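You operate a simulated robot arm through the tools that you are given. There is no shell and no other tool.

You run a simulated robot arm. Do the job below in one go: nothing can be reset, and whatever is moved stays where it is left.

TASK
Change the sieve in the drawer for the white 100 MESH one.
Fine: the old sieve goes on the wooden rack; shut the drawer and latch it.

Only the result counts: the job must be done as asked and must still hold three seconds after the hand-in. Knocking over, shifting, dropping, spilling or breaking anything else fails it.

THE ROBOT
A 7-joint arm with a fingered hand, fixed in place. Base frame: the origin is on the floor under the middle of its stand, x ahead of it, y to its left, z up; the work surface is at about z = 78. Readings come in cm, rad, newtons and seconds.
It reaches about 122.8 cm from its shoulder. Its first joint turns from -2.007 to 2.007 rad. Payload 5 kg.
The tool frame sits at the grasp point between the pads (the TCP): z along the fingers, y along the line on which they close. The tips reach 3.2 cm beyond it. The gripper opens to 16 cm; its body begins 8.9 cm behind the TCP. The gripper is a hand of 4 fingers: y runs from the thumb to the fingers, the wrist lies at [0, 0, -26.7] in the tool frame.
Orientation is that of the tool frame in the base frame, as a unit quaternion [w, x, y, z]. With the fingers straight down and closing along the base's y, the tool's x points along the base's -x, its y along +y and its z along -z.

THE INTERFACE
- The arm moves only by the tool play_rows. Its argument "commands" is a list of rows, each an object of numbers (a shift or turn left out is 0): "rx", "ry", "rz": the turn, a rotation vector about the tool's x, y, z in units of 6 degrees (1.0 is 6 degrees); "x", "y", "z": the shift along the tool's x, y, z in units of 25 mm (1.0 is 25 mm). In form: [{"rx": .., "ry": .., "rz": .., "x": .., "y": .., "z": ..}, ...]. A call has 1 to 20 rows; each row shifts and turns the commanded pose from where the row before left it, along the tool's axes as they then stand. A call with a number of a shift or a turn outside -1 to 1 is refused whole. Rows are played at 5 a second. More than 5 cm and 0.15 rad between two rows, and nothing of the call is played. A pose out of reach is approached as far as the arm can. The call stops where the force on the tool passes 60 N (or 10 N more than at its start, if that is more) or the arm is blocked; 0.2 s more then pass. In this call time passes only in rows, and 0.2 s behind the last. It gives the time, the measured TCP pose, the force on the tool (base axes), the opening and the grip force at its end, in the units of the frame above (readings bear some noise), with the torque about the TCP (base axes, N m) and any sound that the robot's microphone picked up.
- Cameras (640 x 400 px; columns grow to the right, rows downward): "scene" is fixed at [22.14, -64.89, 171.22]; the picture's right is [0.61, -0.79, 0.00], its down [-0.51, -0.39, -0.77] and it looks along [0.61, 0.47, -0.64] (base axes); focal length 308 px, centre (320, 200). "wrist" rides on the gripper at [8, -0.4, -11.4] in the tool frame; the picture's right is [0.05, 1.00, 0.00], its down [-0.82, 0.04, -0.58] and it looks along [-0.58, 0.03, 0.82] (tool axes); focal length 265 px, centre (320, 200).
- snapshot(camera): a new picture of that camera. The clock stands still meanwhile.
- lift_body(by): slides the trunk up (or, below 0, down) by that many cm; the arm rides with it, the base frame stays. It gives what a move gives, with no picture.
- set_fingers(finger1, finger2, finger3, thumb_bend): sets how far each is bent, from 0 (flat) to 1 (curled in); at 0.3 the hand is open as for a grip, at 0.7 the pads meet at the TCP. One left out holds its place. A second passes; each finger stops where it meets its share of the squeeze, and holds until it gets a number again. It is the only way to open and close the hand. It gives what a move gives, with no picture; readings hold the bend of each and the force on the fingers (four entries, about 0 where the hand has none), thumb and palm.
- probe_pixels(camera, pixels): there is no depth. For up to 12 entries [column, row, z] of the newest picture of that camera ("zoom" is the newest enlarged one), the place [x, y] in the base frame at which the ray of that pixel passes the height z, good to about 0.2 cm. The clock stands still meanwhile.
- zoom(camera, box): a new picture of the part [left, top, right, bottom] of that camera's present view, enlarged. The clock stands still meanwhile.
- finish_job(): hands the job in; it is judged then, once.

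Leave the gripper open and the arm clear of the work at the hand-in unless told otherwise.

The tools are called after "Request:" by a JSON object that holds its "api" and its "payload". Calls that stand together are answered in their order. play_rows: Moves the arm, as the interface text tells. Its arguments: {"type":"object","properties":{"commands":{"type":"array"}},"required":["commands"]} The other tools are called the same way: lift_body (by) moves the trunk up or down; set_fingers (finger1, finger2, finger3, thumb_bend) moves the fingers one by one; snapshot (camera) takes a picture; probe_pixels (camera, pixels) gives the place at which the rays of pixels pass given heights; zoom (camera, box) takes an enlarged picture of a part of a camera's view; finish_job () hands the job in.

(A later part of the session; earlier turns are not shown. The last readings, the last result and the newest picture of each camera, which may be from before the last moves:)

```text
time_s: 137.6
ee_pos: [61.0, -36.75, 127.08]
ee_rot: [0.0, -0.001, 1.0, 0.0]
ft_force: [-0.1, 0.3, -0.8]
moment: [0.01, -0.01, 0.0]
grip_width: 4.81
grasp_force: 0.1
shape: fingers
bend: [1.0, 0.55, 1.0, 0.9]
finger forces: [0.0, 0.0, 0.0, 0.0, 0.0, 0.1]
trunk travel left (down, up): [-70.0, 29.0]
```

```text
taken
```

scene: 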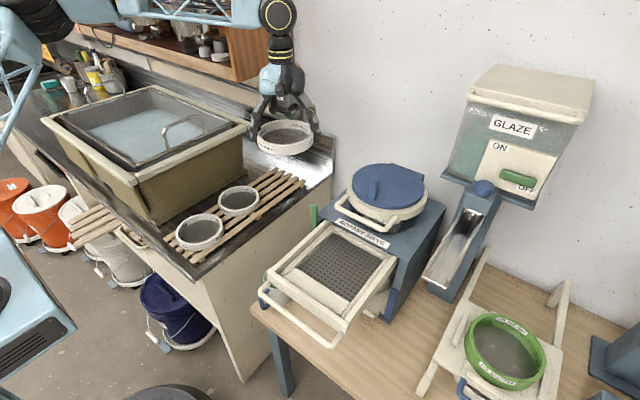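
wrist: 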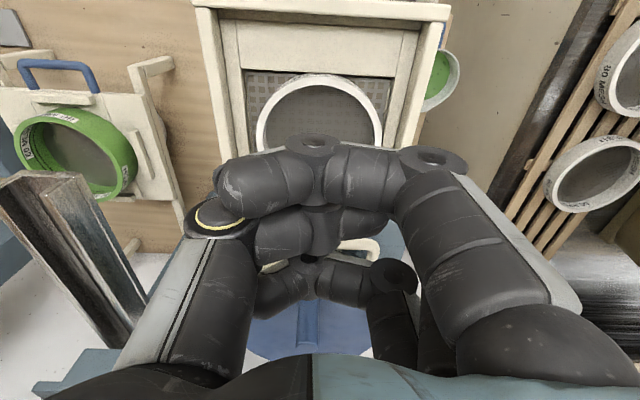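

Moving to just in front of the ring and descending to z≈111.5.

Request:
{"api": "play_rows", "payload": {"commands": [{"x": 0.88, "y": -0.77}, {"x": 0.88, "y": -0.77}, {"z": 0.89}, {"z": 0.89}, {"z": 0.89}, {"z": 0.89}, {"z": 0.89}, {"z": 0.89}, {"z": 0.89}]}}

Request:
{"api": "zoom", "payload": {"camera": "scene", "box": [275, 205, 395, 305]}}

```text
time_s: 139.6
ee_pos: [56.82, -40.41, 111.56]
ee_rot: [0.0, 0.0, 1.0, -0.001]
ft_force: [-0.4, 0.3, 0.1]
moment: [-0.02, -0.02, 0.02]
grip_width: 4.78
grasp_force: 0.1
shape: fingers
bend: [1.0, 0.55, 1.0, 0.9]
finger forces: [0.0, 0.0, 0.0, 0.1, 0.0, 0.0]
trunk travel left (down, up): [-70.0, 29.0]
```

```text
4.00 times, centred on (335, 255) of scene
```

zoom: 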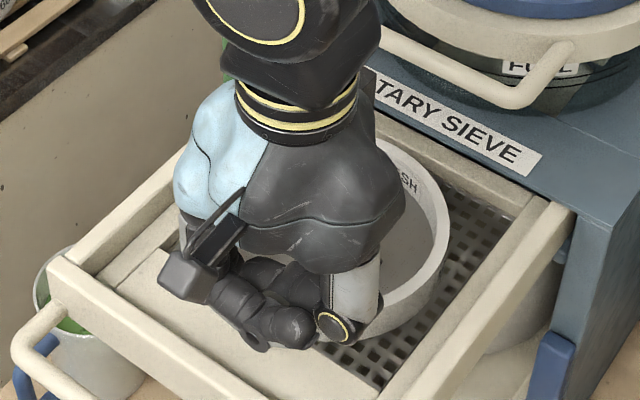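

Request:
{"api": "play_rows", "payload": {"commands": [{"z": 0.28}, {"z": 0.28}, {"z": 0.28}]}}

Request:
{"api": "snapshot", "payload": {"camera": "wrist"}}

```text
time_s: 140.4
ee_pos: [56.74, -40.44, 109.61]
ee_rot: [0.0, 0.0, 1.0, -0.001]
ft_force: [1.0, 1.1, 3.7]
moment: [0.19, -0.05, -0.02]
grip_width: 4.78
grasp_force: 1.2
shape: fingers
bend: [1.0, 0.55, 1.0, 0.9]
finger forces: [0.1, 3.5, 0.0, 0.0, 0.0, 0.0]
trunk travel left (down, up): [-70.0, 29.0]
```

```text
taken
```

wrist: 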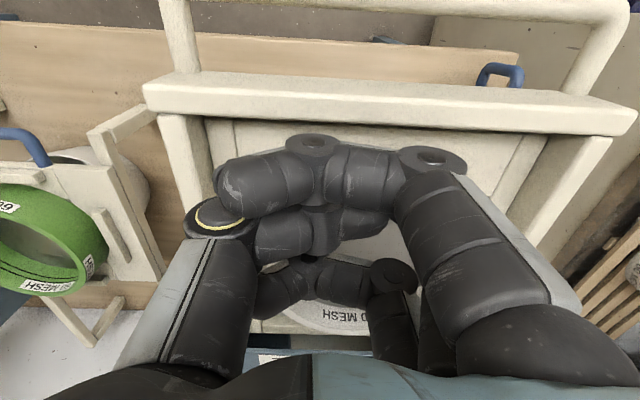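

The fingertip touches the front ledge (3.7 N) – the ledge is a bit higher than I thought. Raising 0.2 cm, then pushing gently toward +x by 2 cm total.

Request:
{"api": "play_rows", "payload": {"commands": [{"z": -0.1}, {"x": -0.2}, {"x": -0.2}, {"x": -0.2}]}}

Request:
{"api": "play_rows", "payload": {"commands": [{"x": -0.1}, {"x": -0.1}]}}

Request:
{"api": "snapshot", "payload": {"camera": "wrist"}}

```text
time_s: 141.4
ee_pos: [58.01, -40.43, 109.79]
ee_rot: [0.0, 0.0, 1.0, 0.0]
ft_force: [-1.0, 0.2, -0.4]
moment: [-0.03, 0.0, 0.0]
grip_width: 4.79
grasp_force: 0.6
shape: fingers
bend: [1.0, 0.55, 1.0, 0.9]
finger forces: [0.0, 0.4, 0.1, 0.0, 0.0, 0.0]
trunk travel left (down, up): [-70.0, 29.0]
```

```text
time_s: 142.0
ee_pos: [58.54, -40.38, 109.79]
ee_rot: [0.0, 0.0, 1.0, 0.0]
ft_force: [-0.1, -0.1, -0.7]
moment: [-0.02, 0.03, -0.03]
grip_width: 4.8
grasp_force: 0.5
shape: fingers
bend: [1.0, 0.55, 1.0, 0.9]
finger forces: [0.0, 0.3, 0.0, 0.0, 0.1, 0.0]
trunk travel left (down, up): [-70.0, 29.0]
```

```text
taken
```

wrist: 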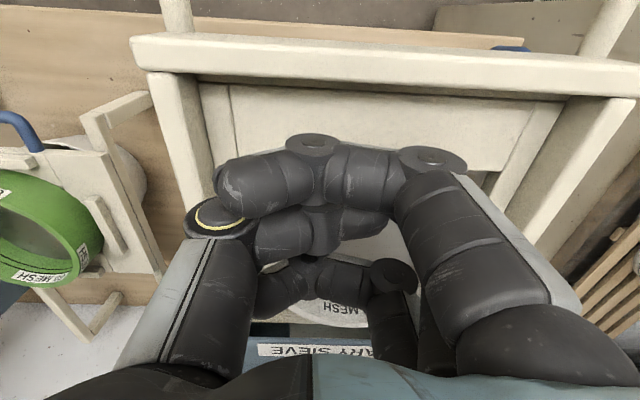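

Light contact (0.3 N): the ring is moving easily. 0.25 cm more, then retreat back and up, and re-check.

Request:
{"api": "play_rows", "payload": {"commands": [{"x": -0.1}, {"x": 0.3}, {"z": -0.8}, {"z": -0.9}, {"z": -0.9}, {"z": -0.9}, {"z": -0.9}, {"z": -0.9}, {"x": 0.9}, {"x": 0.9}, {"x": 0.9}, {"x": 0.9}]}}

Request:
{"api": "zoom", "payload": {"camera": "scene", "box": [290, 220, 390, 300]}}

Request:
{"api": "snapshot", "payload": {"camera": "wrist"}}

```text
time_s: 144.6
ee_pos: [49.12, -40.44, 123.04]
ee_rot: [0.0, -0.001, 1.0, 0.0]
ft_force: [-0.3, -0.1, -0.8]
moment: [-0.01, -0.01, 0.02]
grip_width: 4.78
grasp_force: 0.2
shape: fingers
bend: [1.0, 0.55, 1.0, 0.9]
finger forces: [0.0, 0.1, 0.0, 0.0, 0.0, 0.0]
trunk travel left (down, up): [-70.0, 29.0]
```

```text
5.00 times, centred on (340, 260) of scene
```

zoom: 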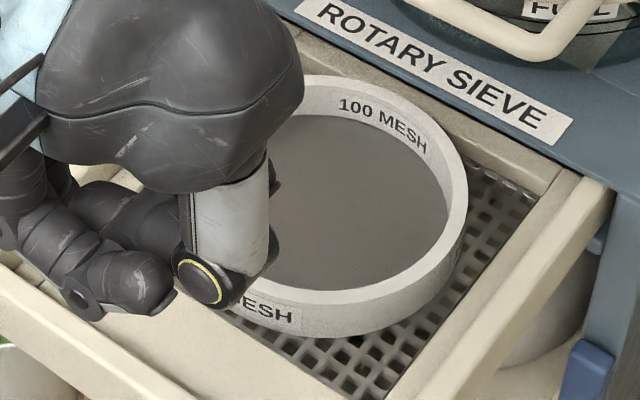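

```text
taken
```

wrist: 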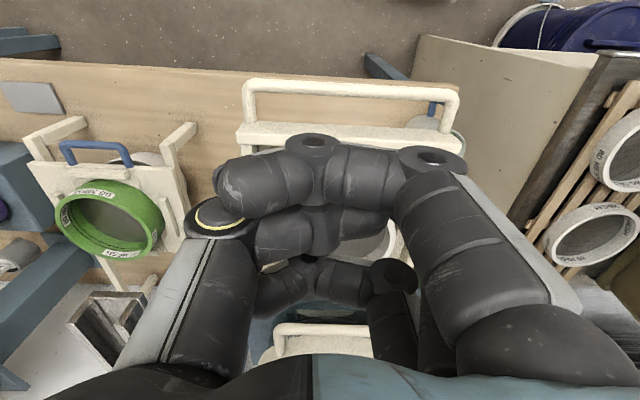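

The ring moved back. Now I prepare to close the drawer by pushing its handle with a closed fist: reset fingers to a fist, back up to x≈40 and pitch the hand forward again.

Request:
{"api": "set_fingers", "payload": {"thumb_bend": 0.3}}

Request:
{"api": "set_fingers", "payload": {"finger1": 1.0, "finger2": 1.0, "finger3": 1.0}}

Request:
{"api": "set_fingers", "payload": {"thumb_bend": 0.85}}

Request:
{"api": "play_rows", "payload": {"commands": [{"x": 0.9}, {"x": 0.9}, {"x": 0.9}, {"x": 0.9}, {"ry": -1}, {"ry": -1}, {"ry": -1}, {"ry": -1}, {"ry": -1}, {"ry": -1}, {"ry": -1}, {"ry": -1}, {"ry": -1}, {"ry": -1}, {"ry": -1}, {"ry": -1}, {"ry": -1}]}}

Request:
{"api": "snapshot", "payload": {"camera": "scene"}}

Request:
{"api": "zoom", "payload": {"camera": "scene", "box": [265, 205, 405, 325]}}

```text
time_s: 145.6
ee_pos: [49.26, -40.44, 123.28]
ee_rot: [0.0, 0.0, 1.0, 0.0]
ft_force: [-0.1, 0.8, -0.1]
moment: [0.02, -0.02, 0.03]
grip_width: 7.8
grasp_force: 0.0
shape: fingers
bend: [1.0, 0.55, 1.0, 0.3]
finger forces: [0.1, 0.1, 0.0, 0.1, 0.0, 0.0]
trunk travel left (down, up): [-70.0, 29.0]
```

```text
time_s: 146.6
ee_pos: [49.31, -40.45, 123.04]
ee_rot: [0.0, 0.0, 1.0, 0.0]
ft_force: [0.0, -0.1, 0.3]
moment: [0.0, 0.0, -0.01]
grip_width: 7.8
grasp_force: 0.0
shape: fingers
bend: [1.0, 1.0, 1.0, 0.3]
finger forces: [0.0, 0.1, 0.1, 0.0, 0.1, 0.0]
trunk travel left (down, up): [-70.0, 29.0]
```

```text
time_s: 147.6
ee_pos: [49.24, -40.41, 123.11]
ee_rot: [0.0, 0.0, 1.0, 0.0]
ft_force: [0.4, -0.4, 0.2]
moment: [0.02, -0.02, 0.04]
grip_width: 4.63
grasp_force: 0.0
shape: fingers
bend: [1.0, 1.0, 1.0, 0.8]
finger forces: [0.1, 0.0, 0.0, 0.0, 0.0, 0.0]
trunk travel left (down, up): [-70.0, 29.0]
```

```text
time_s: 151.2
ee_pos: [40.16, -40.7, 123.12]
ee_rot: [0.63, 0.0, 0.777, 0.0]
ft_force: [0.7, -0.6, 0.0]
moment: [0.03, -0.02, 0.0]
grip_width: 4.63
grasp_force: 0.1
shape: fingers
bend: [1.0, 1.0, 1.0, 0.8]
finger forces: [0.0, 0.1, 0.0, 0.0, 0.0, 0.0]
trunk travel left (down, up): [-70.0, 29.0]
```

```text
taken
```

scene: 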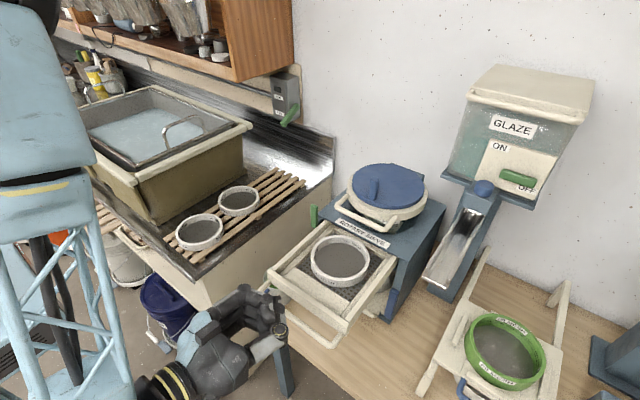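

```text
3.33 times, centred on (335, 265) of scene
```

zoom: 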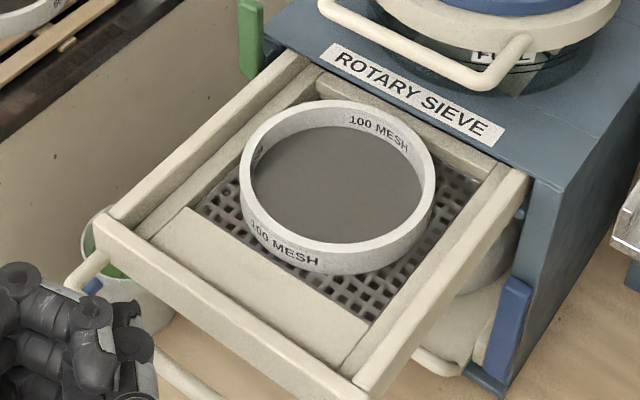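

The new sieve sits centrally and flat. Lowering the fist to handle height (z≈105) in front of the handle.

Request:
{"api": "play_rows", "payload": {"commands": [{"x": 0.89, "y": -0.04, "z": 0.189}, {"x": 0.89, "y": -0.04, "z": 0.189}, {"x": 0.89, "y": -0.04, "z": 0.189}, {"x": 0.89, "y": -0.04, "z": 0.189}, {"x": 0.89, "y": -0.04, "z": 0.189}, {"x": 0.89, "y": -0.04, "z": 0.189}, {"x": 0.89, "y": -0.04, "z": 0.189}, {"x": 0.89, "y": -0.04, "z": 0.189}]}}

Request:
{"api": "snapshot", "payload": {"camera": "wrist"}}

Request:
{"api": "zoom", "payload": {"camera": "scene", "box": [240, 220, 400, 340]}}

```text
time_s: 153.0
ee_pos: [40.1, -41.35, 104.86]
ee_rot: [0.63, 0.001, 0.777, -0.001]
ft_force: [-0.1, -0.7, 0.0]
moment: [0.03, -0.02, 0.0]
grip_width: 4.61
grasp_force: 0.1
shape: fingers
bend: [1.0, 1.0, 1.0, 0.8]
finger forces: [0.1, 0.0, 0.0, 0.0, 0.0, 0.0]
trunk travel left (down, up): [-70.0, 29.0]
```

```text
taken
```

wrist: 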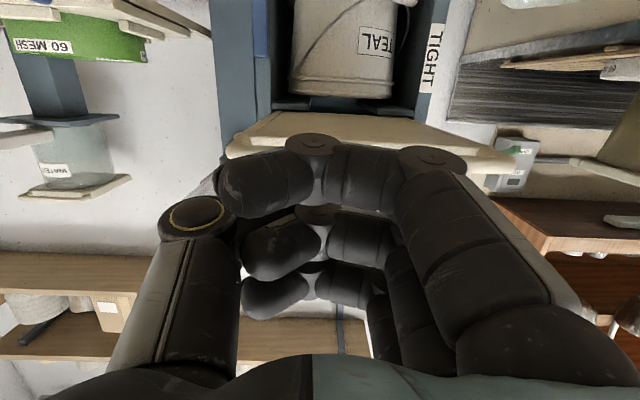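

```text
3.33 times, centred on (320, 280) of scene
```

zoom: 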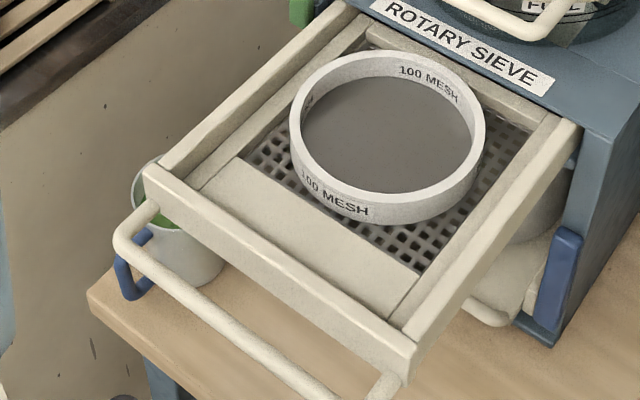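

Ring looks perfectly centred. Pushing forward at 5 cm/s; first 10 cm.

Request:
{"api": "play_rows", "payload": {"commands": [{"x": -0.083, "z": 0.391}, {"x": -0.083, "z": 0.391}, {"x": -0.083, "z": 0.391}, {"x": -0.083, "z": 0.391}, {"x": -0.083, "z": 0.391}, {"x": -0.083, "z": 0.391}, {"x": -0.083, "z": 0.391}, {"x": -0.083, "z": 0.391}, {"x": -0.083, "z": 0.391}, {"x": -0.083, "z": 0.391}]}}

Request:
{"api": "zoom", "payload": {"camera": "scene", "box": [260, 200, 420, 320]}}

Request:
{"api": "snapshot", "payload": {"camera": "wrist"}}

```text
time_s: 155.2
ee_pos: [50.11, -41.51, 105.1]
ee_rot: [0.628, 0.0, 0.778, 0.0]
ft_force: [-0.5, 0.2, 0.2]
moment: [-0.03, -0.02, -0.01]
grip_width: 4.62
grasp_force: 0.1
shape: fingers
bend: [1.0, 1.0, 1.0, 0.8]
finger forces: [0.0, 0.1, 0.1, 0.0, 0.0, 0.0]
trunk travel left (down, up): [-70.0, 29.0]
```

```text
3.33 times, centred on (340, 260) of scene
```

zoom: 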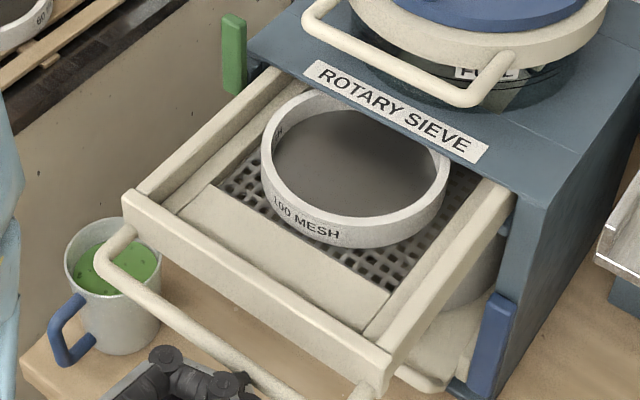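

```text
taken
```

wrist: 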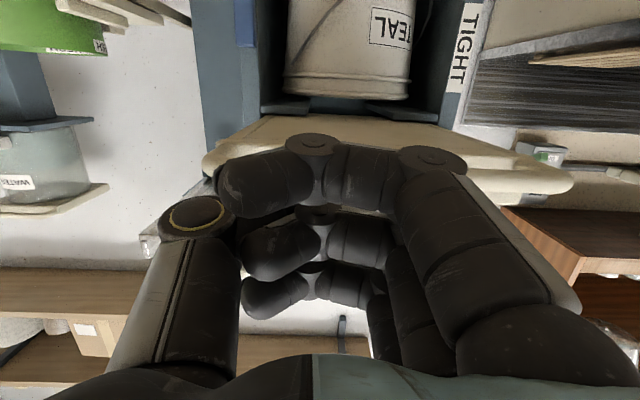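

The drawer is moving in smoothly with the ring steady. Continuing 12 cm.

Request:
{"api": "play_rows", "payload": {"commands": [{"x": -0.083, "z": 0.391}, {"x": -0.083, "z": 0.391}, {"x": -0.083, "z": 0.391}, {"x": -0.083, "z": 0.391}, {"x": -0.083, "z": 0.391}, {"x": -0.083, "z": 0.391}, {"x": -0.083, "z": 0.391}, {"x": -0.083, "z": 0.391}, {"x": -0.083, "z": 0.391}, {"x": -0.083, "z": 0.391}, {"x": -0.083, "z": 0.391}, {"x": -0.083, "z": 0.391}]}}

Request:
{"api": "zoom", "payload": {"camera": "scene", "box": [280, 190, 420, 310]}}

Request:
{"api": "snapshot", "payload": {"camera": "wrist"}}

```text
time_s: 157.8
ee_pos: [62.19, -41.49, 104.99]
ee_rot: [0.63, 0.001, 0.777, -0.001]
ft_force: [0.2, -0.1, 0.6]
moment: [-0.01, 0.02, -0.02]
grip_width: 4.63
grasp_force: 0.1
shape: fingers
bend: [1.0, 1.0, 1.0, 0.8]
finger forces: [0.0, 0.1, 0.1, 0.0, 0.0, 0.0]
trunk travel left (down, up): [-70.0, 29.0]
```

```text
3.33 times, centred on (350, 250) of scene
```

zoom: 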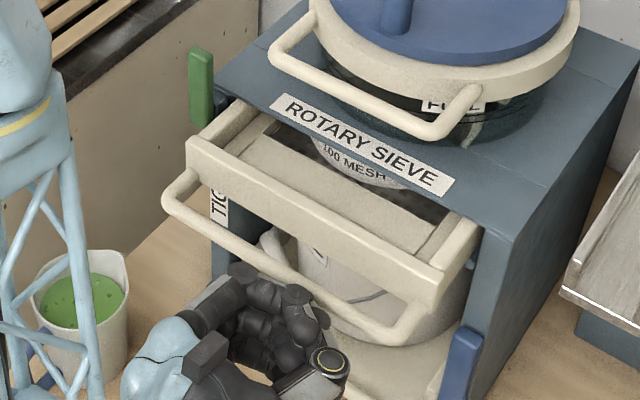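

```text
taken
```

wrist: 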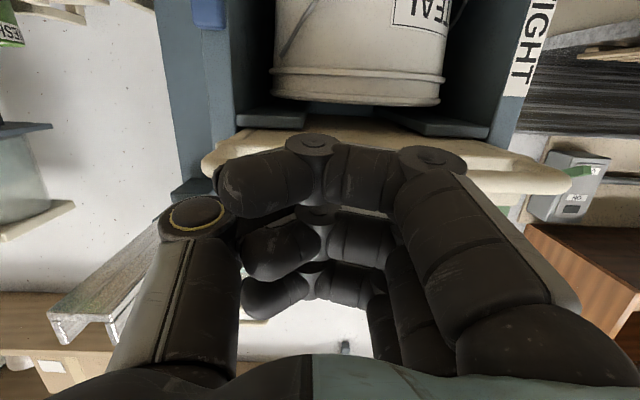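

About 7 cm to go. Continuing 6 cm.

Request:
{"api": "play_rows", "payload": {"commands": [{"x": -0.083, "z": 0.391}, {"x": -0.083, "z": 0.391}, {"x": -0.083, "z": 0.391}, {"x": -0.083, "z": 0.391}, {"x": -0.083, "z": 0.391}, {"x": -0.083, "z": 0.391}]}}

Request:
{"api": "zoom", "payload": {"camera": "scene", "box": [280, 190, 420, 310]}}

```text
time_s: 159.2
ee_pos: [67.89, -41.68, 104.98]
ee_rot: [0.629, 0.002, 0.778, -0.002]
ft_force: [-21.0, -4.2, -0.3]
moment: [-0.03, 0.05, 0.11]
grip_width: 4.52
grasp_force: 10.5
shape: fingers
bend: [1.0, 1.0, 1.0, 0.83]
finger forces: [0.0, 0.0, 0.0, 0.0, 21.4, 0.1]
trunk travel left (down, up): [-70.0, 29.0]
```

```text
3.33 times, centred on (350, 250) of scene
```

zoom: 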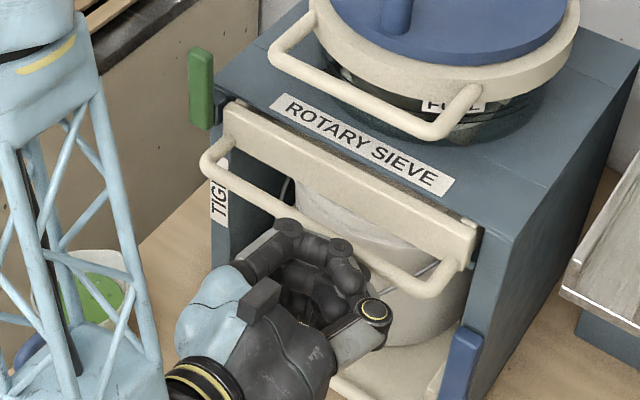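

Force rose to 21 N: the drawer has reached its stop. A slight extra push (0.5 cm) to ensure it's fully home.

Request:
{"api": "play_rows", "payload": {"commands": [{"x": -0.042, "z": 0.196}]}}

Request:
{"api": "zoom", "payload": {"camera": "scene", "box": [300, 205, 400, 280]}}

```text
time_s: 159.6
ee_pos: [68.2, -41.57, 104.85]
ee_rot: [0.63, 0.002, 0.777, -0.002]
ft_force: [-37.5, -12.2, 3.0]
moment: [0.0, 0.15, 0.36]
grip_width: 4.38
grasp_force: 23.1
shape: fingers
bend: [1.0, 1.0, 1.0, 0.86]
finger forces: [0.1, 0.0, 0.1, 0.0, 46.4, 0.0]
trunk travel left (down, up): [-70.0, 29.0]
```

```text
5.33 times, centred on (350, 242) of scene
```

zoom: 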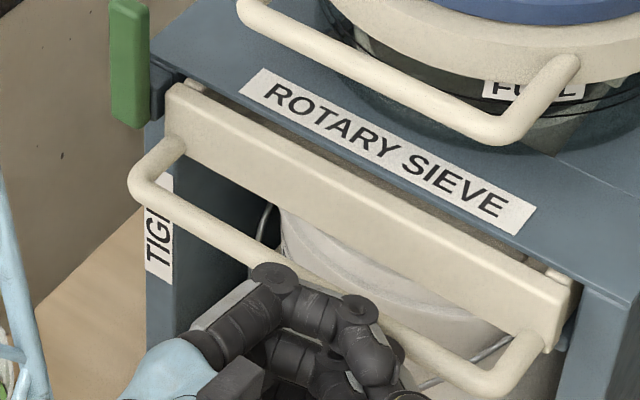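

Fully closed (drawer front back in its original place). Backing off 10 cm and setting finger1 as the pointer for the green latch.

Request:
{"api": "play_rows", "payload": {"commands": [{"x": 0.104, "z": -0.489}, {"x": 0.166, "z": -0.7825}, {"x": 0.166, "z": -0.7825}, {"x": 0.166, "z": -0.7825}, {"x": 0.166, "z": -0.7825}]}}

Request:
{"api": "set_fingers", "payload": {"thumb_bend": 0.3}}

Request:
{"api": "set_fingers", "payload": {"finger1": 0.55}}

Request:
{"api": "set_fingers", "payload": {"thumb_bend": 0.8}}

Request:
{"api": "zoom", "payload": {"camera": "scene", "box": [290, 180, 420, 320]}}

```text
time_s: 160.8
ee_pos: [59.48, -41.19, 104.92]
ee_rot: [0.629, 0.0, 0.777, 0.0]
ft_force: [-1.1, -0.5, -1.1]
moment: [0.02, -0.01, -0.02]
grip_width: 4.64
grasp_force: 0.1
shape: fingers
bend: [1.0, 1.0, 1.0, 0.81]
finger forces: [0.0, 0.0, 0.0, 0.1, 0.0, 0.1]
trunk travel left (down, up): [-70.0, 29.0]
```

```text
time_s: 161.8
ee_pos: [59.4, -41.29, 105.01]
ee_rot: [0.629, 0.0, 0.778, 0.0]
ft_force: [0.9, 0.6, 0.2]
moment: [-0.02, -0.01, 0.0]
grip_width: 7.82
grasp_force: 0.1
shape: fingers
bend: [1.0, 1.0, 1.0, 0.3]
finger forces: [0.0, 0.0, 0.0, 0.0, 0.1, 0.0]
trunk travel left (down, up): [-70.0, 29.0]
```

```text
time_s: 162.8
ee_pos: [59.49, -41.35, 104.99]
ee_rot: [0.63, 0.0, 0.777, 0.0]
ft_force: [0.3, -1.0, -0.2]
moment: [0.02, 0.02, 0.03]
grip_width: 12.01
grasp_force: 0.0
shape: fingers
bend: [0.55, 1.0, 1.0, 0.3]
finger forces: [0.0, 0.0, 0.1, 0.0, 0.0, 0.0]
trunk travel left (down, up): [-70.0, 29.0]
```

```text
time_s: 163.8
ee_pos: [59.32, -41.28, 105.1]
ee_rot: [0.63, 0.0, 0.777, 0.0]
ft_force: [0.3, 0.1, 0.0]
moment: [0.0, 0.0, -0.01]
grip_width: 3.84
grasp_force: 0.1
shape: fingers
bend: [0.55, 1.0, 1.0, 0.78]
finger forces: [0.1, 0.0, 0.0, 0.0, 0.0, 0.0]
trunk travel left (down, up): [-70.0, 29.0]
```

```text
2.86 times, centred on (355, 250) of scene
```

zoom: 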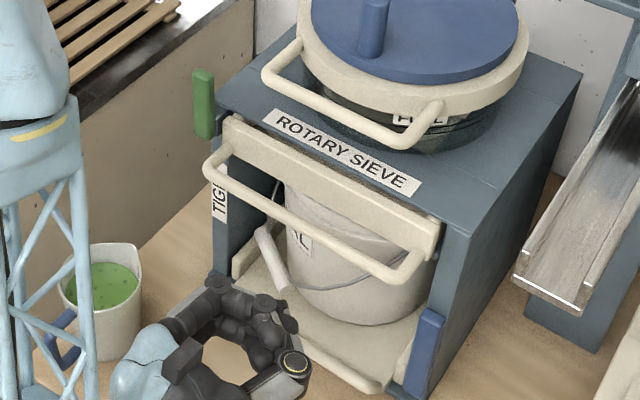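

Drawer shut and looks as at the start. Moving to left of the upright green bar (y≈-24.7, z≈116), then forward to x≈69.

Request:
{"api": "play_rows", "payload": {"commands": [{"x": -0.617, "y": 0.949, "z": -0.131}, {"x": -0.617, "y": 0.949, "z": -0.131}, {"x": -0.617, "y": 0.949, "z": -0.131}, {"x": -0.617, "y": 0.949, "z": -0.131}, {"x": -0.617, "y": 0.949, "z": -0.131}, {"x": -0.617, "y": 0.949, "z": -0.131}, {"x": -0.617, "y": 0.949, "z": -0.131}, {"x": -0.16, "z": 0.751}, {"x": -0.16, "z": 0.751}, {"x": -0.16, "z": 0.751}, {"x": -0.16, "z": 0.751}, {"x": -0.16, "z": 0.751}]}}

Request:
{"api": "snapshot", "payload": {"camera": "wrist"}}

Request:
{"api": "zoom", "payload": {"camera": "scene", "box": [290, 170, 410, 260]}}

```text
time_s: 166.4
ee_pos: [68.93, -24.85, 116.17]
ee_rot: [0.628, -0.001, 0.778, 0.0]
ft_force: [-0.3, 0.3, 0.1]
moment: [0.0, -0.03, 0.0]
grip_width: 3.8
grasp_force: 0.0
shape: fingers
bend: [0.55, 1.0, 1.0, 0.78]
finger forces: [0.1, 0.0, 0.0, 0.0, 0.0, 0.0]
trunk travel left (down, up): [-70.0, 29.0]
```

```text
taken
```

wrist: 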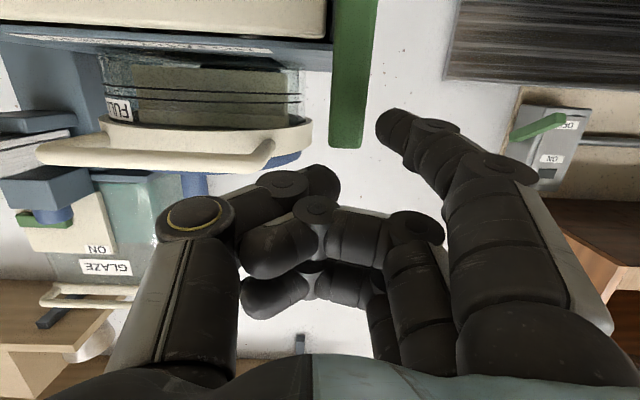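

```text
4.44 times, centred on (350, 215) of scene
```

zoom: 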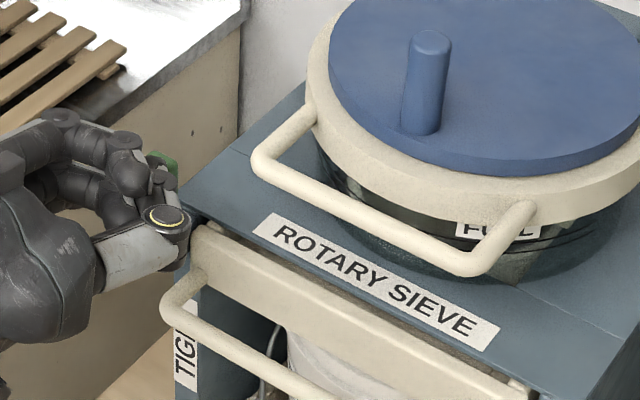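

The fingertip (390,120) is just left of the upright bar (its left face at col 372). Shifting 0.4 cm more left, forward 2.3 cm, then pushing the bar's top over toward -y.

Request:
{"api": "play_rows", "payload": {"commands": [{"y": 0.16}, {"x": -0.095, "z": 0.45}, {"x": -0.095, "z": 0.45}, {"y": -0.4, "x": 0.039, "z": 0.008}, {"y": -0.6, "x": -0.137, "z": -0.029}, {"y": -0.62}]}}

Request:
{"api": "snapshot", "payload": {"camera": "wrist"}}

```text
time_s: 167.8
ee_pos: [71.27, -28.48, 116.14]
ee_rot: [0.629, 0.0, 0.777, 0.0]
ft_force: [-0.2, 0.1, -0.6]
moment: [0.04, -0.01, 0.02]
grip_width: 3.95
grasp_force: 0.2
shape: fingers
bend: [0.55, 1.0, 1.0, 0.78]
finger forces: [0.3, 0.0, 0.0, 0.0, 0.0, 0.1]
trunk travel left (down, up): [-70.0, 29.0]
```

```text
taken
```

wrist: 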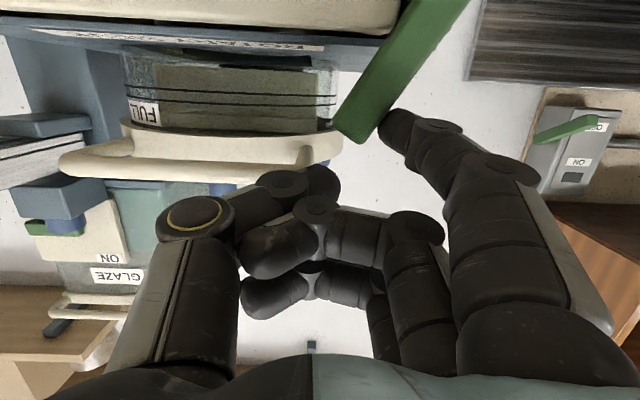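

Bar is coming over (about 60°). Continuing the arc down to horizontal.

Request:
{"api": "play_rows", "payload": {"commands": [{"y": -0.592, "x": 0.168, "z": 0.036}, {"y": -0.532, "x": 0.313, "z": 0.066}, {"y": -0.42, "x": 0.43, "z": 0.091}]}}

Request:
{"api": "snapshot", "payload": {"camera": "wrist"}}

```text
time_s: 168.6
ee_pos: [71.4, -32.35, 113.69]
ee_rot: [0.628, 0.0, 0.778, -0.001]
ft_force: [-0.4, 0.2, 0.4]
moment: [-0.02, 0.02, 0.01]
grip_width: 3.9
grasp_force: 0.0
shape: fingers
bend: [0.55, 1.0, 1.0, 0.78]
finger forces: [0.0, 0.1, 0.0, 0.0, 0.0, 0.0]
trunk travel left (down, up): [-70.0, 29.0]
```

```text
taken
```

wrist: 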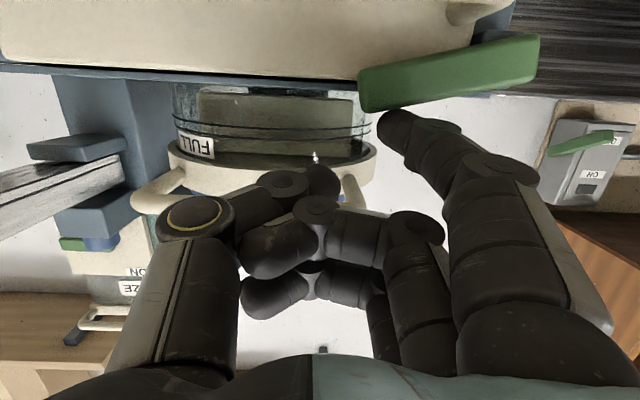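

Nearly there (~12°). Final push down, watching the force.

Request:
{"api": "play_rows", "payload": {"commands": [{"y": -0.15, "x": 0.264, "z": 0.056}, {"y": -0.15, "x": 0.264, "z": 0.056}]}}

Request:
{"api": "snapshot", "payload": {"camera": "wrist"}}

```text
time_s: 169.2
ee_pos: [71.5, -33.14, 112.49]
ee_rot: [0.629, 0.0, 0.777, -0.001]
ft_force: [0.2, -0.2, 0.3]
moment: [0.01, -0.02, 0.01]
grip_width: 3.9
grasp_force: 0.1
shape: fingers
bend: [0.55, 1.0, 1.0, 0.78]
finger forces: [0.2, 0.1, 0.0, 0.1, 0.0, 0.0]
trunk travel left (down, up): [-70.0, 29.0]
```

```text
taken
```

wrist: 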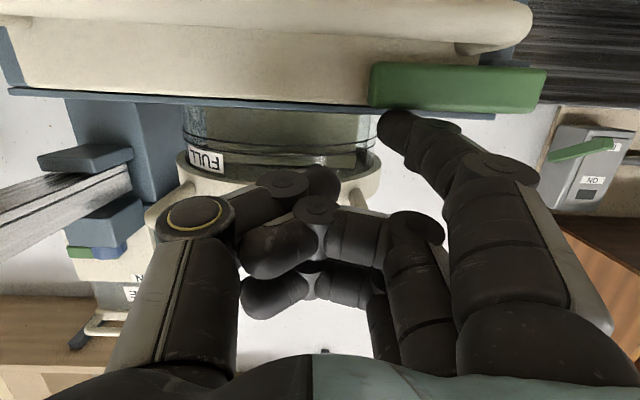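

It's about horizontal. A little more downward (0.3 cm) to ensure it's against its stop.

Request:
{"api": "play_rows", "payload": {"commands": [{"x": 0.1, "z": 0.021}]}}

Request:
{"api": "play_rows", "payload": {"commands": [{"x": 0.08, "z": 0.017}]}}

Request:
{"api": "snapshot", "payload": {"camera": "wrist"}}

```text
time_s: 169.6
ee_pos: [71.3, -33.01, 112.32]
ee_rot: [0.63, 0.001, 0.777, -0.001]
ft_force: [0.6, -0.1, 4.4]
moment: [0.15, -0.13, 0.0]
grip_width: 3.91
grasp_force: 1.3
shape: fingers
bend: [0.55, 1.0, 1.0, 0.78]
finger forces: [3.8, 0.0, 0.0, 0.0, 0.0, 0.0]
trunk travel left (down, up): [-70.0, 29.0]
```

```text
time_s: 170.0
ee_pos: [71.37, -32.88, 112.3]
ee_rot: [0.63, 0.0, 0.776, -0.001]
ft_force: [0.5, -0.8, 15.2]
moment: [0.55, -0.45, -0.04]
grip_width: 3.88
grasp_force: 7.3
shape: fingers
bend: [0.55, 1.0, 1.0, 0.78]
finger forces: [14.5, 0.1, 0.0, 0.0, 0.0, 0.0]
trunk travel left (down, up): [-70.0, 29.0]
```

```text
taken
```

wrist: 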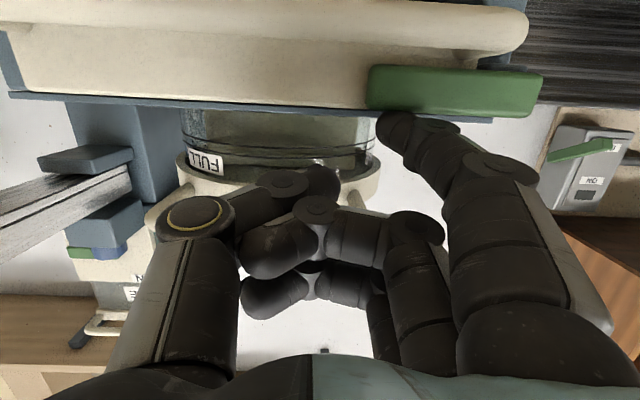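

The green latch is at its hard stop, horizontal across the drawer front (15 N without movement). Lifting off and backing away to check it.

Request:
{"api": "play_rows", "payload": {"commands": [{"x": -0.25, "z": -0.053}, {"x": 0.166, "z": -0.7825}, {"x": 0.166, "z": -0.7825}, {"x": 0.166, "z": -0.7825}, {"x": 0.166, "z": -0.7825}, {"x": 0.166, "z": -0.7825}, {"x": 0.166, "z": -0.7825}]}}

Request:
{"api": "set_fingers", "payload": {"thumb_bend": 0.3}}

Request:
{"api": "set_fingers", "payload": {"finger1": 1.0, "finger2": 1.0, "finger3": 1.0}}

Request:
{"api": "set_fingers", "payload": {"thumb_bend": 0.55}}

Request:
{"api": "zoom", "payload": {"camera": "scene", "box": [290, 180, 420, 320]}}

Request:
{"api": "snapshot", "payload": {"camera": "wrist"}}

```text
time_s: 171.6
ee_pos: [59.13, -32.99, 112.6]
ee_rot: [0.629, -0.001, 0.777, 0.0]
ft_force: [0.5, -0.2, 0.0]
moment: [-0.01, 0.01, 0.0]
grip_width: 3.84
grasp_force: 0.1
shape: fingers
bend: [0.55, 1.0, 1.0, 0.78]
finger forces: [0.0, 0.0, 0.0, 0.0, 0.1, 0.1]
trunk travel left (down, up): [-70.0, 29.0]
```

```text
time_s: 172.6
ee_pos: [59.24, -33.06, 112.56]
ee_rot: [0.629, 0.0, 0.777, 0.0]
ft_force: [-0.3, 0.2, 0.2]
moment: [-0.03, -0.02, 0.02]
grip_width: 12.02
grasp_force: 0.1
shape: fingers
bend: [0.55, 1.0, 1.0, 0.3]
finger forces: [0.0, 0.1, 0.0, 0.0, 0.1, 0.1]
trunk travel left (down, up): [-70.0, 29.0]
```

```text
time_s: 173.6
ee_pos: [59.23, -33.12, 112.57]
ee_rot: [0.629, 0.0, 0.777, 0.0]
ft_force: [0.1, 0.6, 0.3]
moment: [0.01, 0.0, -0.02]
grip_width: 7.82
grasp_force: 0.0
shape: fingers
bend: [1.0, 1.0, 1.0, 0.3]
finger forces: [0.1, 0.0, 0.1, 0.0, 0.1, 0.0]
trunk travel left (down, up): [-70.0, 29.0]
```

```text
time_s: 174.6
ee_pos: [59.28, -33.03, 112.72]
ee_rot: [0.63, 0.0, 0.777, 0.0]
ft_force: [-0.1, -1.6, 0.4]
moment: [0.0, 0.01, 0.0]
grip_width: 5.86
grasp_force: 0.1
shape: fingers
bend: [1.0, 1.0, 1.0, 0.55]
finger forces: [0.0, 0.0, 0.0, 0.0, 0.0, 0.0]
trunk travel left (down, up): [-70.0, 29.0]
```

```text
2.86 times, centred on (355, 250) of scene
```

zoom: 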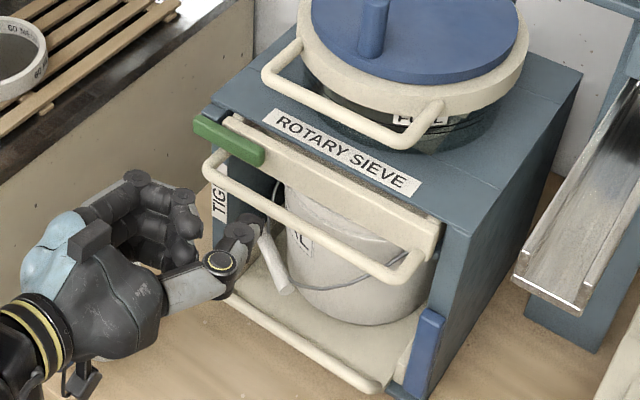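

```text
taken
```

wrist: 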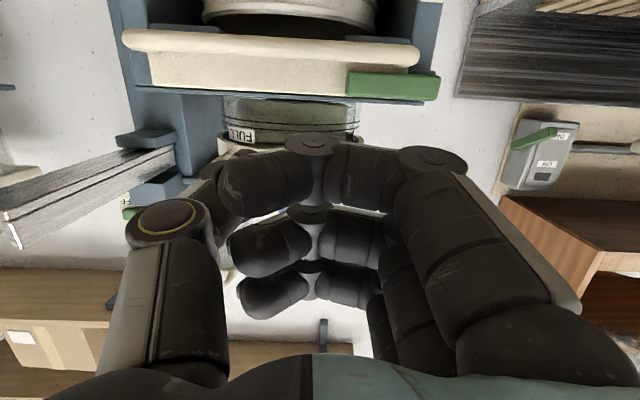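

Green latch is restored as it was. Now the blue lever: I'll use the extended thumb from the right side to swing it back up to TIGHT. Moving down to its level, staying back.

Request:
{"api": "play_rows", "payload": {"commands": [{"x": 0.892, "y": -0.668, "z": 0.19}, {"x": 0.892, "y": -0.668, "z": 0.19}, {"x": 0.892, "y": -0.668, "z": 0.19}, {"x": 0.892, "y": -0.668, "z": 0.19}, {"x": 0.892, "y": -0.668, "z": 0.19}, {"x": 0.892, "y": -0.668, "z": 0.19}, {"x": 0.892, "y": -0.668, "z": 0.19}, {"x": 0.892, "y": -0.668, "z": 0.19}, {"x": 0.892, "y": -0.668, "z": 0.19}, {"x": 0.892, "y": -0.668, "z": 0.19}]}}

Request:
{"api": "snapshot", "payload": {"camera": "wrist"}}

Request:
{"api": "zoom", "payload": {"camera": "scene", "box": [310, 230, 440, 340]}}

```text
time_s: 176.8
ee_pos: [59.4, -49.59, 89.79]
ee_rot: [0.63, 0.0, 0.777, 0.0]
ft_force: [0.0, 0.2, 0.0]
moment: [-0.02, 0.0, -0.02]
grip_width: 5.87
grasp_force: 0.0
shape: fingers
bend: [1.0, 1.0, 1.0, 0.55]
finger forces: [0.1, 0.1, 0.0, 0.0, 0.0, 0.0]
trunk travel left (down, up): [-70.0, 29.0]
```

```text
taken
```

wrist: 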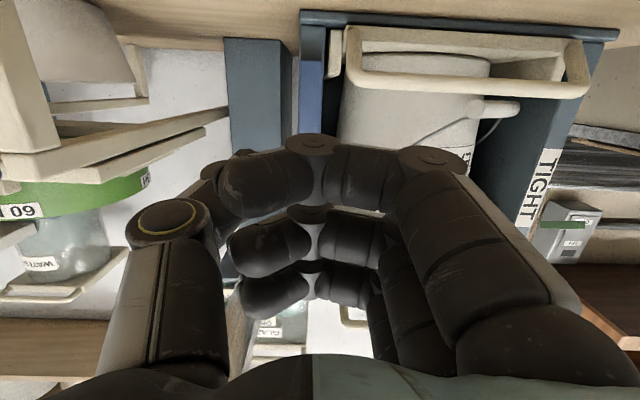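

```text
3.64 times, centred on (375, 285) of scene
```

zoom: 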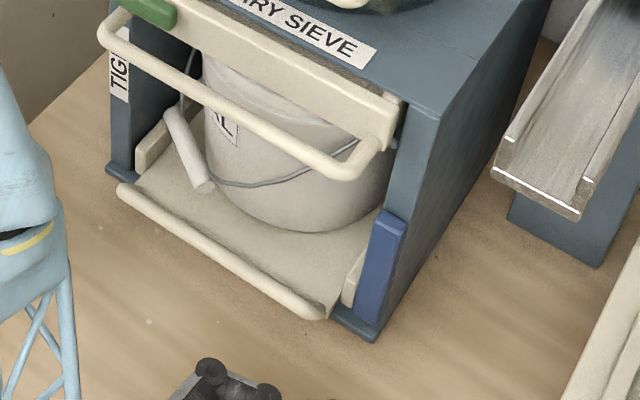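

The thumb tip (wrist ~(243,152)) is to the right of the blue lever (col 300-322). Moving 0.7 cm left and forward 9.5 cm.

Request:
{"api": "play_rows", "payload": {"commands": [{"y": 0.28}, {"x": -0.158, "z": 0.743}, {"x": -0.158, "z": 0.743}, {"x": -0.158, "z": 0.743}, {"x": -0.158, "z": 0.743}, {"x": -0.158, "z": 0.743}]}}

Request:
{"api": "snapshot", "payload": {"camera": "wrist"}}

Request:
{"api": "zoom", "payload": {"camera": "scene", "box": [330, 250, 430, 330]}}

```text
time_s: 178.2
ee_pos: [68.75, -48.94, 89.9]
ee_rot: [0.628, 0.0, 0.778, 0.0]
ft_force: [0.6, -0.2, 0.1]
moment: [0.0, 0.0, 0.0]
grip_width: 5.86
grasp_force: 0.1
shape: fingers
bend: [1.0, 1.0, 1.0, 0.55]
finger forces: [0.1, 0.0, 0.0, 0.1, 0.0, 0.0]
trunk travel left (down, up): [-70.0, 29.0]
```

```text
taken
```

wrist: 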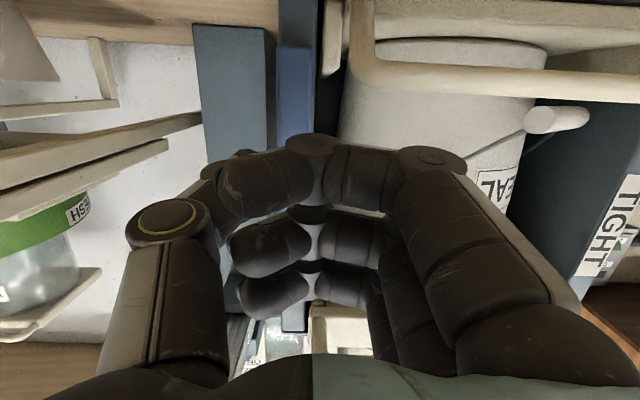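

```text
5.00 times, centred on (380, 290) of scene
```

zoom: 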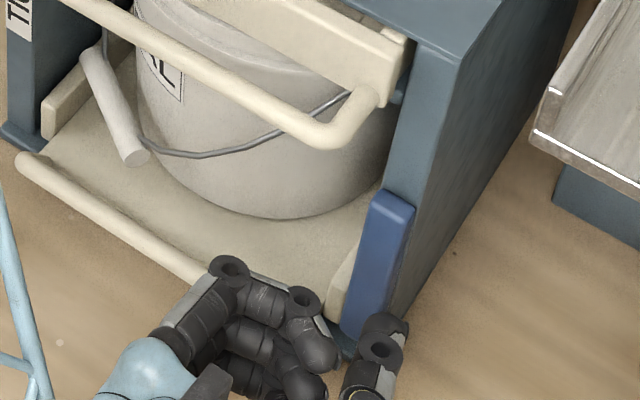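

The thumb tip is right beside the lever's lower end. Forward 2.1 cm, then sweep left and up along the arc.

Request:
{"api": "play_rows", "payload": {"commands": [{"x": -0.09, "z": 0.42}, {"x": -0.09, "z": 0.42}, {"x": 0.094, "y": 0.42, "z": 0.02}, {"x": 0.094, "y": 0.42, "z": 0.02}, {"x": 0.02, "y": 0.576}]}}

Request:
{"api": "snapshot", "payload": {"camera": "wrist"}}

Request:
{"api": "zoom", "payload": {"camera": "scene", "box": [330, 250, 430, 330]}}

```text
time_s: 179.4
ee_pos: [70.97, -45.32, 89.42]
ee_rot: [0.629, 0.0, 0.778, 0.0]
ft_force: [0.3, -0.2, -0.2]
moment: [-0.02, -0.02, 0.01]
grip_width: 5.87
grasp_force: 0.1
shape: fingers
bend: [1.0, 1.0, 1.0, 0.55]
finger forces: [0.0, 0.0, 0.0, 0.0, 0.6, 0.1]
trunk travel left (down, up): [-70.0, 29.0]
```

```text
taken
```

wrist: 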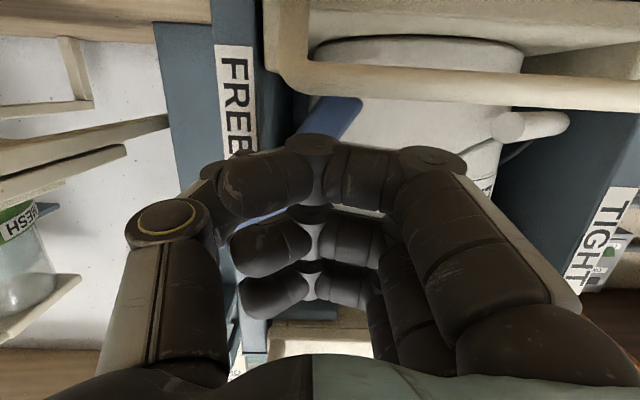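

```text
5.00 times, centred on (380, 290) of scene
```

zoom: 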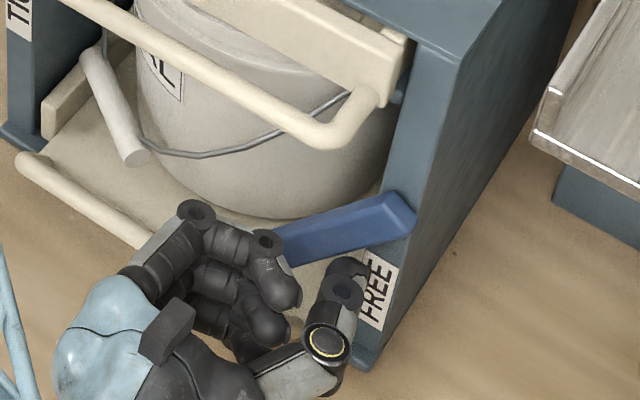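

It's swinging up. Continuing.

Request:
{"api": "play_rows", "payload": {"commands": [{"x": -0.121, "y": 0.56, "z": -0.026}, {"x": -0.266, "y": 0.508, "z": -0.056}, {"x": -0.383, "y": 0.42, "z": -0.081}]}}

Request:
{"api": "snapshot", "payload": {"camera": "wrist"}}

Request:
{"api": "zoom", "payload": {"camera": "scene", "box": [330, 240, 430, 320]}}

```text
time_s: 180.2
ee_pos: [71.0, -41.53, 91.27]
ee_rot: [0.63, -0.001, 0.777, 0.001]
ft_force: [0.7, 0.3, -0.3]
moment: [0.02, 0.02, -0.03]
grip_width: 5.87
grasp_force: 0.4
shape: fingers
bend: [1.0, 1.0, 1.0, 0.55]
finger forces: [0.0, 0.1, 0.0, 0.1, 0.4, 0.0]
trunk travel left (down, up): [-70.0, 29.0]
```

```text
taken
```

wrist: 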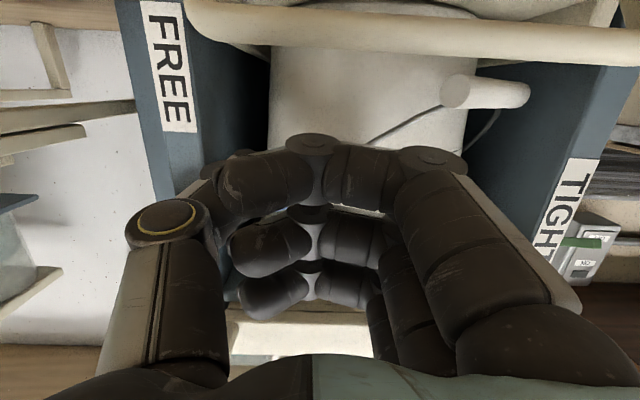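

```text
5.00 times, centred on (380, 280) of scene
```

zoom: 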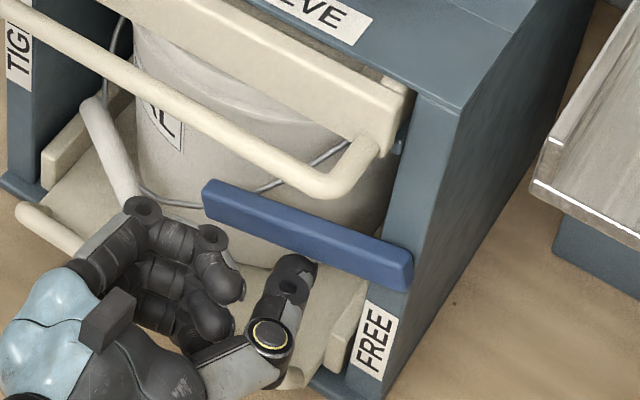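

About 12° short of horizontal. Continuing up to the stop.

Request:
{"api": "play_rows", "payload": {"commands": [{"x": -0.473, "y": 0.308, "z": -0.1}]}}

Request:
{"api": "play_rows", "payload": {"commands": [{"x": -0.15, "z": -0.032}]}}

Request:
{"api": "zoom", "payload": {"camera": "scene", "box": [330, 240, 430, 320]}}

```text
time_s: 180.6
ee_pos: [70.86, -40.81, 92.56]
ee_rot: [0.63, 0.0, 0.777, 0.0]
ft_force: [-0.6, 0.2, 0.9]
moment: [-0.02, 0.03, -0.06]
grip_width: 5.86
grasp_force: 0.7
shape: fingers
bend: [1.0, 1.0, 1.0, 0.55]
finger forces: [0.2, 0.0, 0.0, 0.0, 0.6, 0.0]
trunk travel left (down, up): [-70.0, 29.0]
```

```text
time_s: 181.0
ee_pos: [70.96, -40.75, 92.76]
ee_rot: [0.63, 0.001, 0.777, -0.001]
ft_force: [-1.1, 0.8, -0.8]
moment: [0.01, -0.01, -0.05]
grip_width: 5.83
grasp_force: 0.4
shape: fingers
bend: [1.0, 1.0, 1.0, 0.55]
finger forces: [0.0, 0.0, 0.1, 0.1, 1.6, 0.1]
trunk travel left (down, up): [-70.0, 29.0]
```

```text
5.00 times, centred on (380, 280) of scene
```

zoom: 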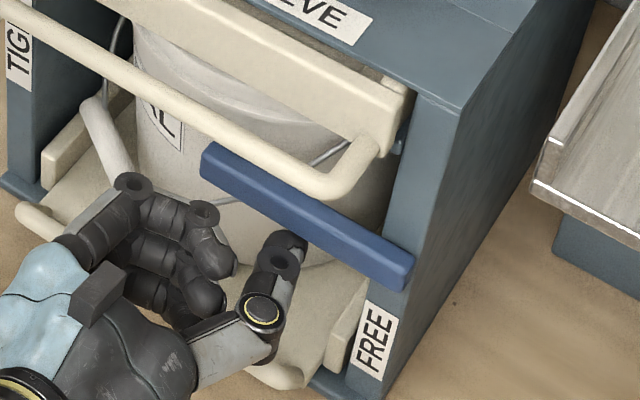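

Practically horizontal, maybe 1° short. Pushing a bit more until a firm stop is felt.

Request:
{"api": "play_rows", "payload": {"commands": [{"x": -0.1, "z": -0.021}]}}

Request:
{"api": "play_rows", "payload": {"commands": [{"x": -0.1, "z": -0.021}]}}

Request:
{"api": "zoom", "payload": {"camera": "scene", "box": [310, 260, 406, 320]}}

```text
time_s: 181.4
ee_pos: [70.91, -40.92, 92.94]
ee_rot: [0.629, 0.001, 0.778, 0.0]
ft_force: [-3.1, 1.1, -5.4]
moment: [0.26, 0.17, -0.09]
grip_width: 5.81
grasp_force: 3.1
shape: fingers
bend: [1.0, 1.0, 1.0, 0.55]
finger forces: [0.0, 0.1, 0.1, 0.0, 6.3, 0.1]
trunk travel left (down, up): [-70.0, 29.0]
```

```text
time_s: 181.8
ee_pos: [70.86, -40.82, 93.04]
ee_rot: [0.628, 0.0, 0.778, 0.001]
ft_force: [-1.4, 0.5, -13.8]
moment: [0.54, 0.43, 0.0]
grip_width: 5.82
grasp_force: 5.4
shape: fingers
bend: [1.0, 1.0, 1.0, 0.55]
finger forces: [0.0, 0.0, 0.0, 0.0, 11.1, 0.0]
trunk travel left (down, up): [-70.0, 29.0]
```

```text
6.67 times, centred on (358, 290) of scene
```

zoom: 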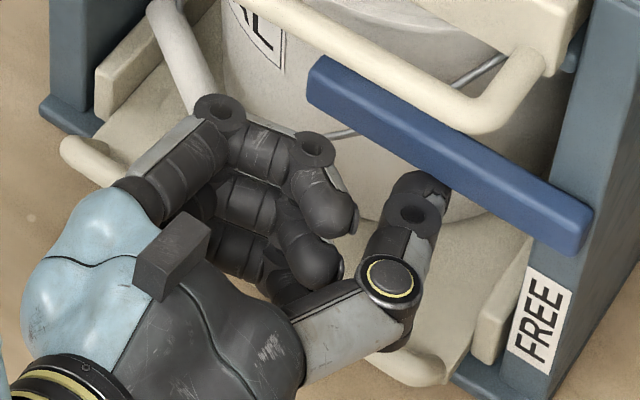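

The blue lever is exactly where it was originally (pointing at TIGHT, firm stop at ~11 N). Backing off: down 0.6 cm, back 12 cm, then up.

Request:
{"api": "play_rows", "payload": {"commands": [{"x": 0.235, "z": 0.05}, {"x": 0.166, "z": -0.7825}, {"x": 0.166, "z": -0.7825}, {"x": 0.166, "z": -0.7825}, {"x": 0.166, "z": -0.7825}, {"x": 0.166, "z": -0.7825}, {"x": 0.166, "z": -0.7825}, {"x": -0.978, "z": -0.208}, {"x": -0.978, "z": -0.208}, {"x": -0.978, "z": -0.208}, {"x": -0.978, "z": -0.208}, {"x": -0.978, "z": -0.208}, {"x": -0.978, "z": -0.208}, {"x": -0.978, "z": -0.208}, {"x": -0.978, "z": -0.208}, {"x": -0.978, "z": -0.208}, {"x": -0.978, "z": -0.208}, {"x": -0.978, "z": -0.208}, {"x": -0.978, "z": -0.208}]}}

Request:
{"api": "set_fingers", "payload": {"thumb_bend": 0.3}}

Request:
{"api": "set_fingers", "payload": {"finger1": 0.3, "finger2": 0.3, "finger3": 0.3, "thumb_bend": 0.3}}

Request:
{"api": "snapshot", "payload": {"camera": "scene"}}

```text
time_s: 185.8
ee_pos: [58.77, -40.86, 122.66]
ee_rot: [0.629, -0.001, 0.777, 0.0]
ft_force: [-0.5, -0.3, -0.9]
moment: [0.02, -0.01, 0.02]
grip_width: 5.84
grasp_force: 0.1
shape: fingers
bend: [1.0, 1.0, 1.0, 0.55]
finger forces: [0.1, 0.0, 0.0, 0.0, 0.1, 0.1]
trunk travel left (down, up): [-70.0, 29.0]
```

```text
time_s: 186.8
ee_pos: [58.82, -40.97, 122.79]
ee_rot: [0.63, 0.0, 0.777, -0.001]
ft_force: [-0.3, 0.1, -0.1]
moment: [-0.04, 0.03, -0.02]
grip_width: 7.79
grasp_force: 0.1
shape: fingers
bend: [1.0, 1.0, 1.0, 0.3]
finger forces: [0.0, 0.0, 0.0, 0.1, 0.0, 0.0]
trunk travel left (down, up): [-70.0, 29.0]
```

```text
time_s: 187.8
ee_pos: [58.85, -40.88, 122.62]
ee_rot: [0.629, 0.001, 0.777, -0.001]
ft_force: [0.0, -0.3, -0.3]
moment: [-0.01, -0.01, 0.01]
grip_width: 17.03
grasp_force: 0.0
shape: fingers
bend: [0.3, 0.3, 0.3, 0.3]
finger forces: [0.0, 0.0, 0.0, 0.0, 0.0, 0.0]
trunk travel left (down, up): [-70.0, 29.0]
```

```text
taken
```

scene: 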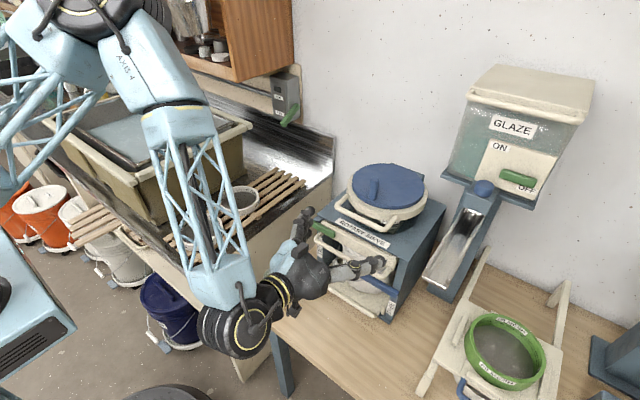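

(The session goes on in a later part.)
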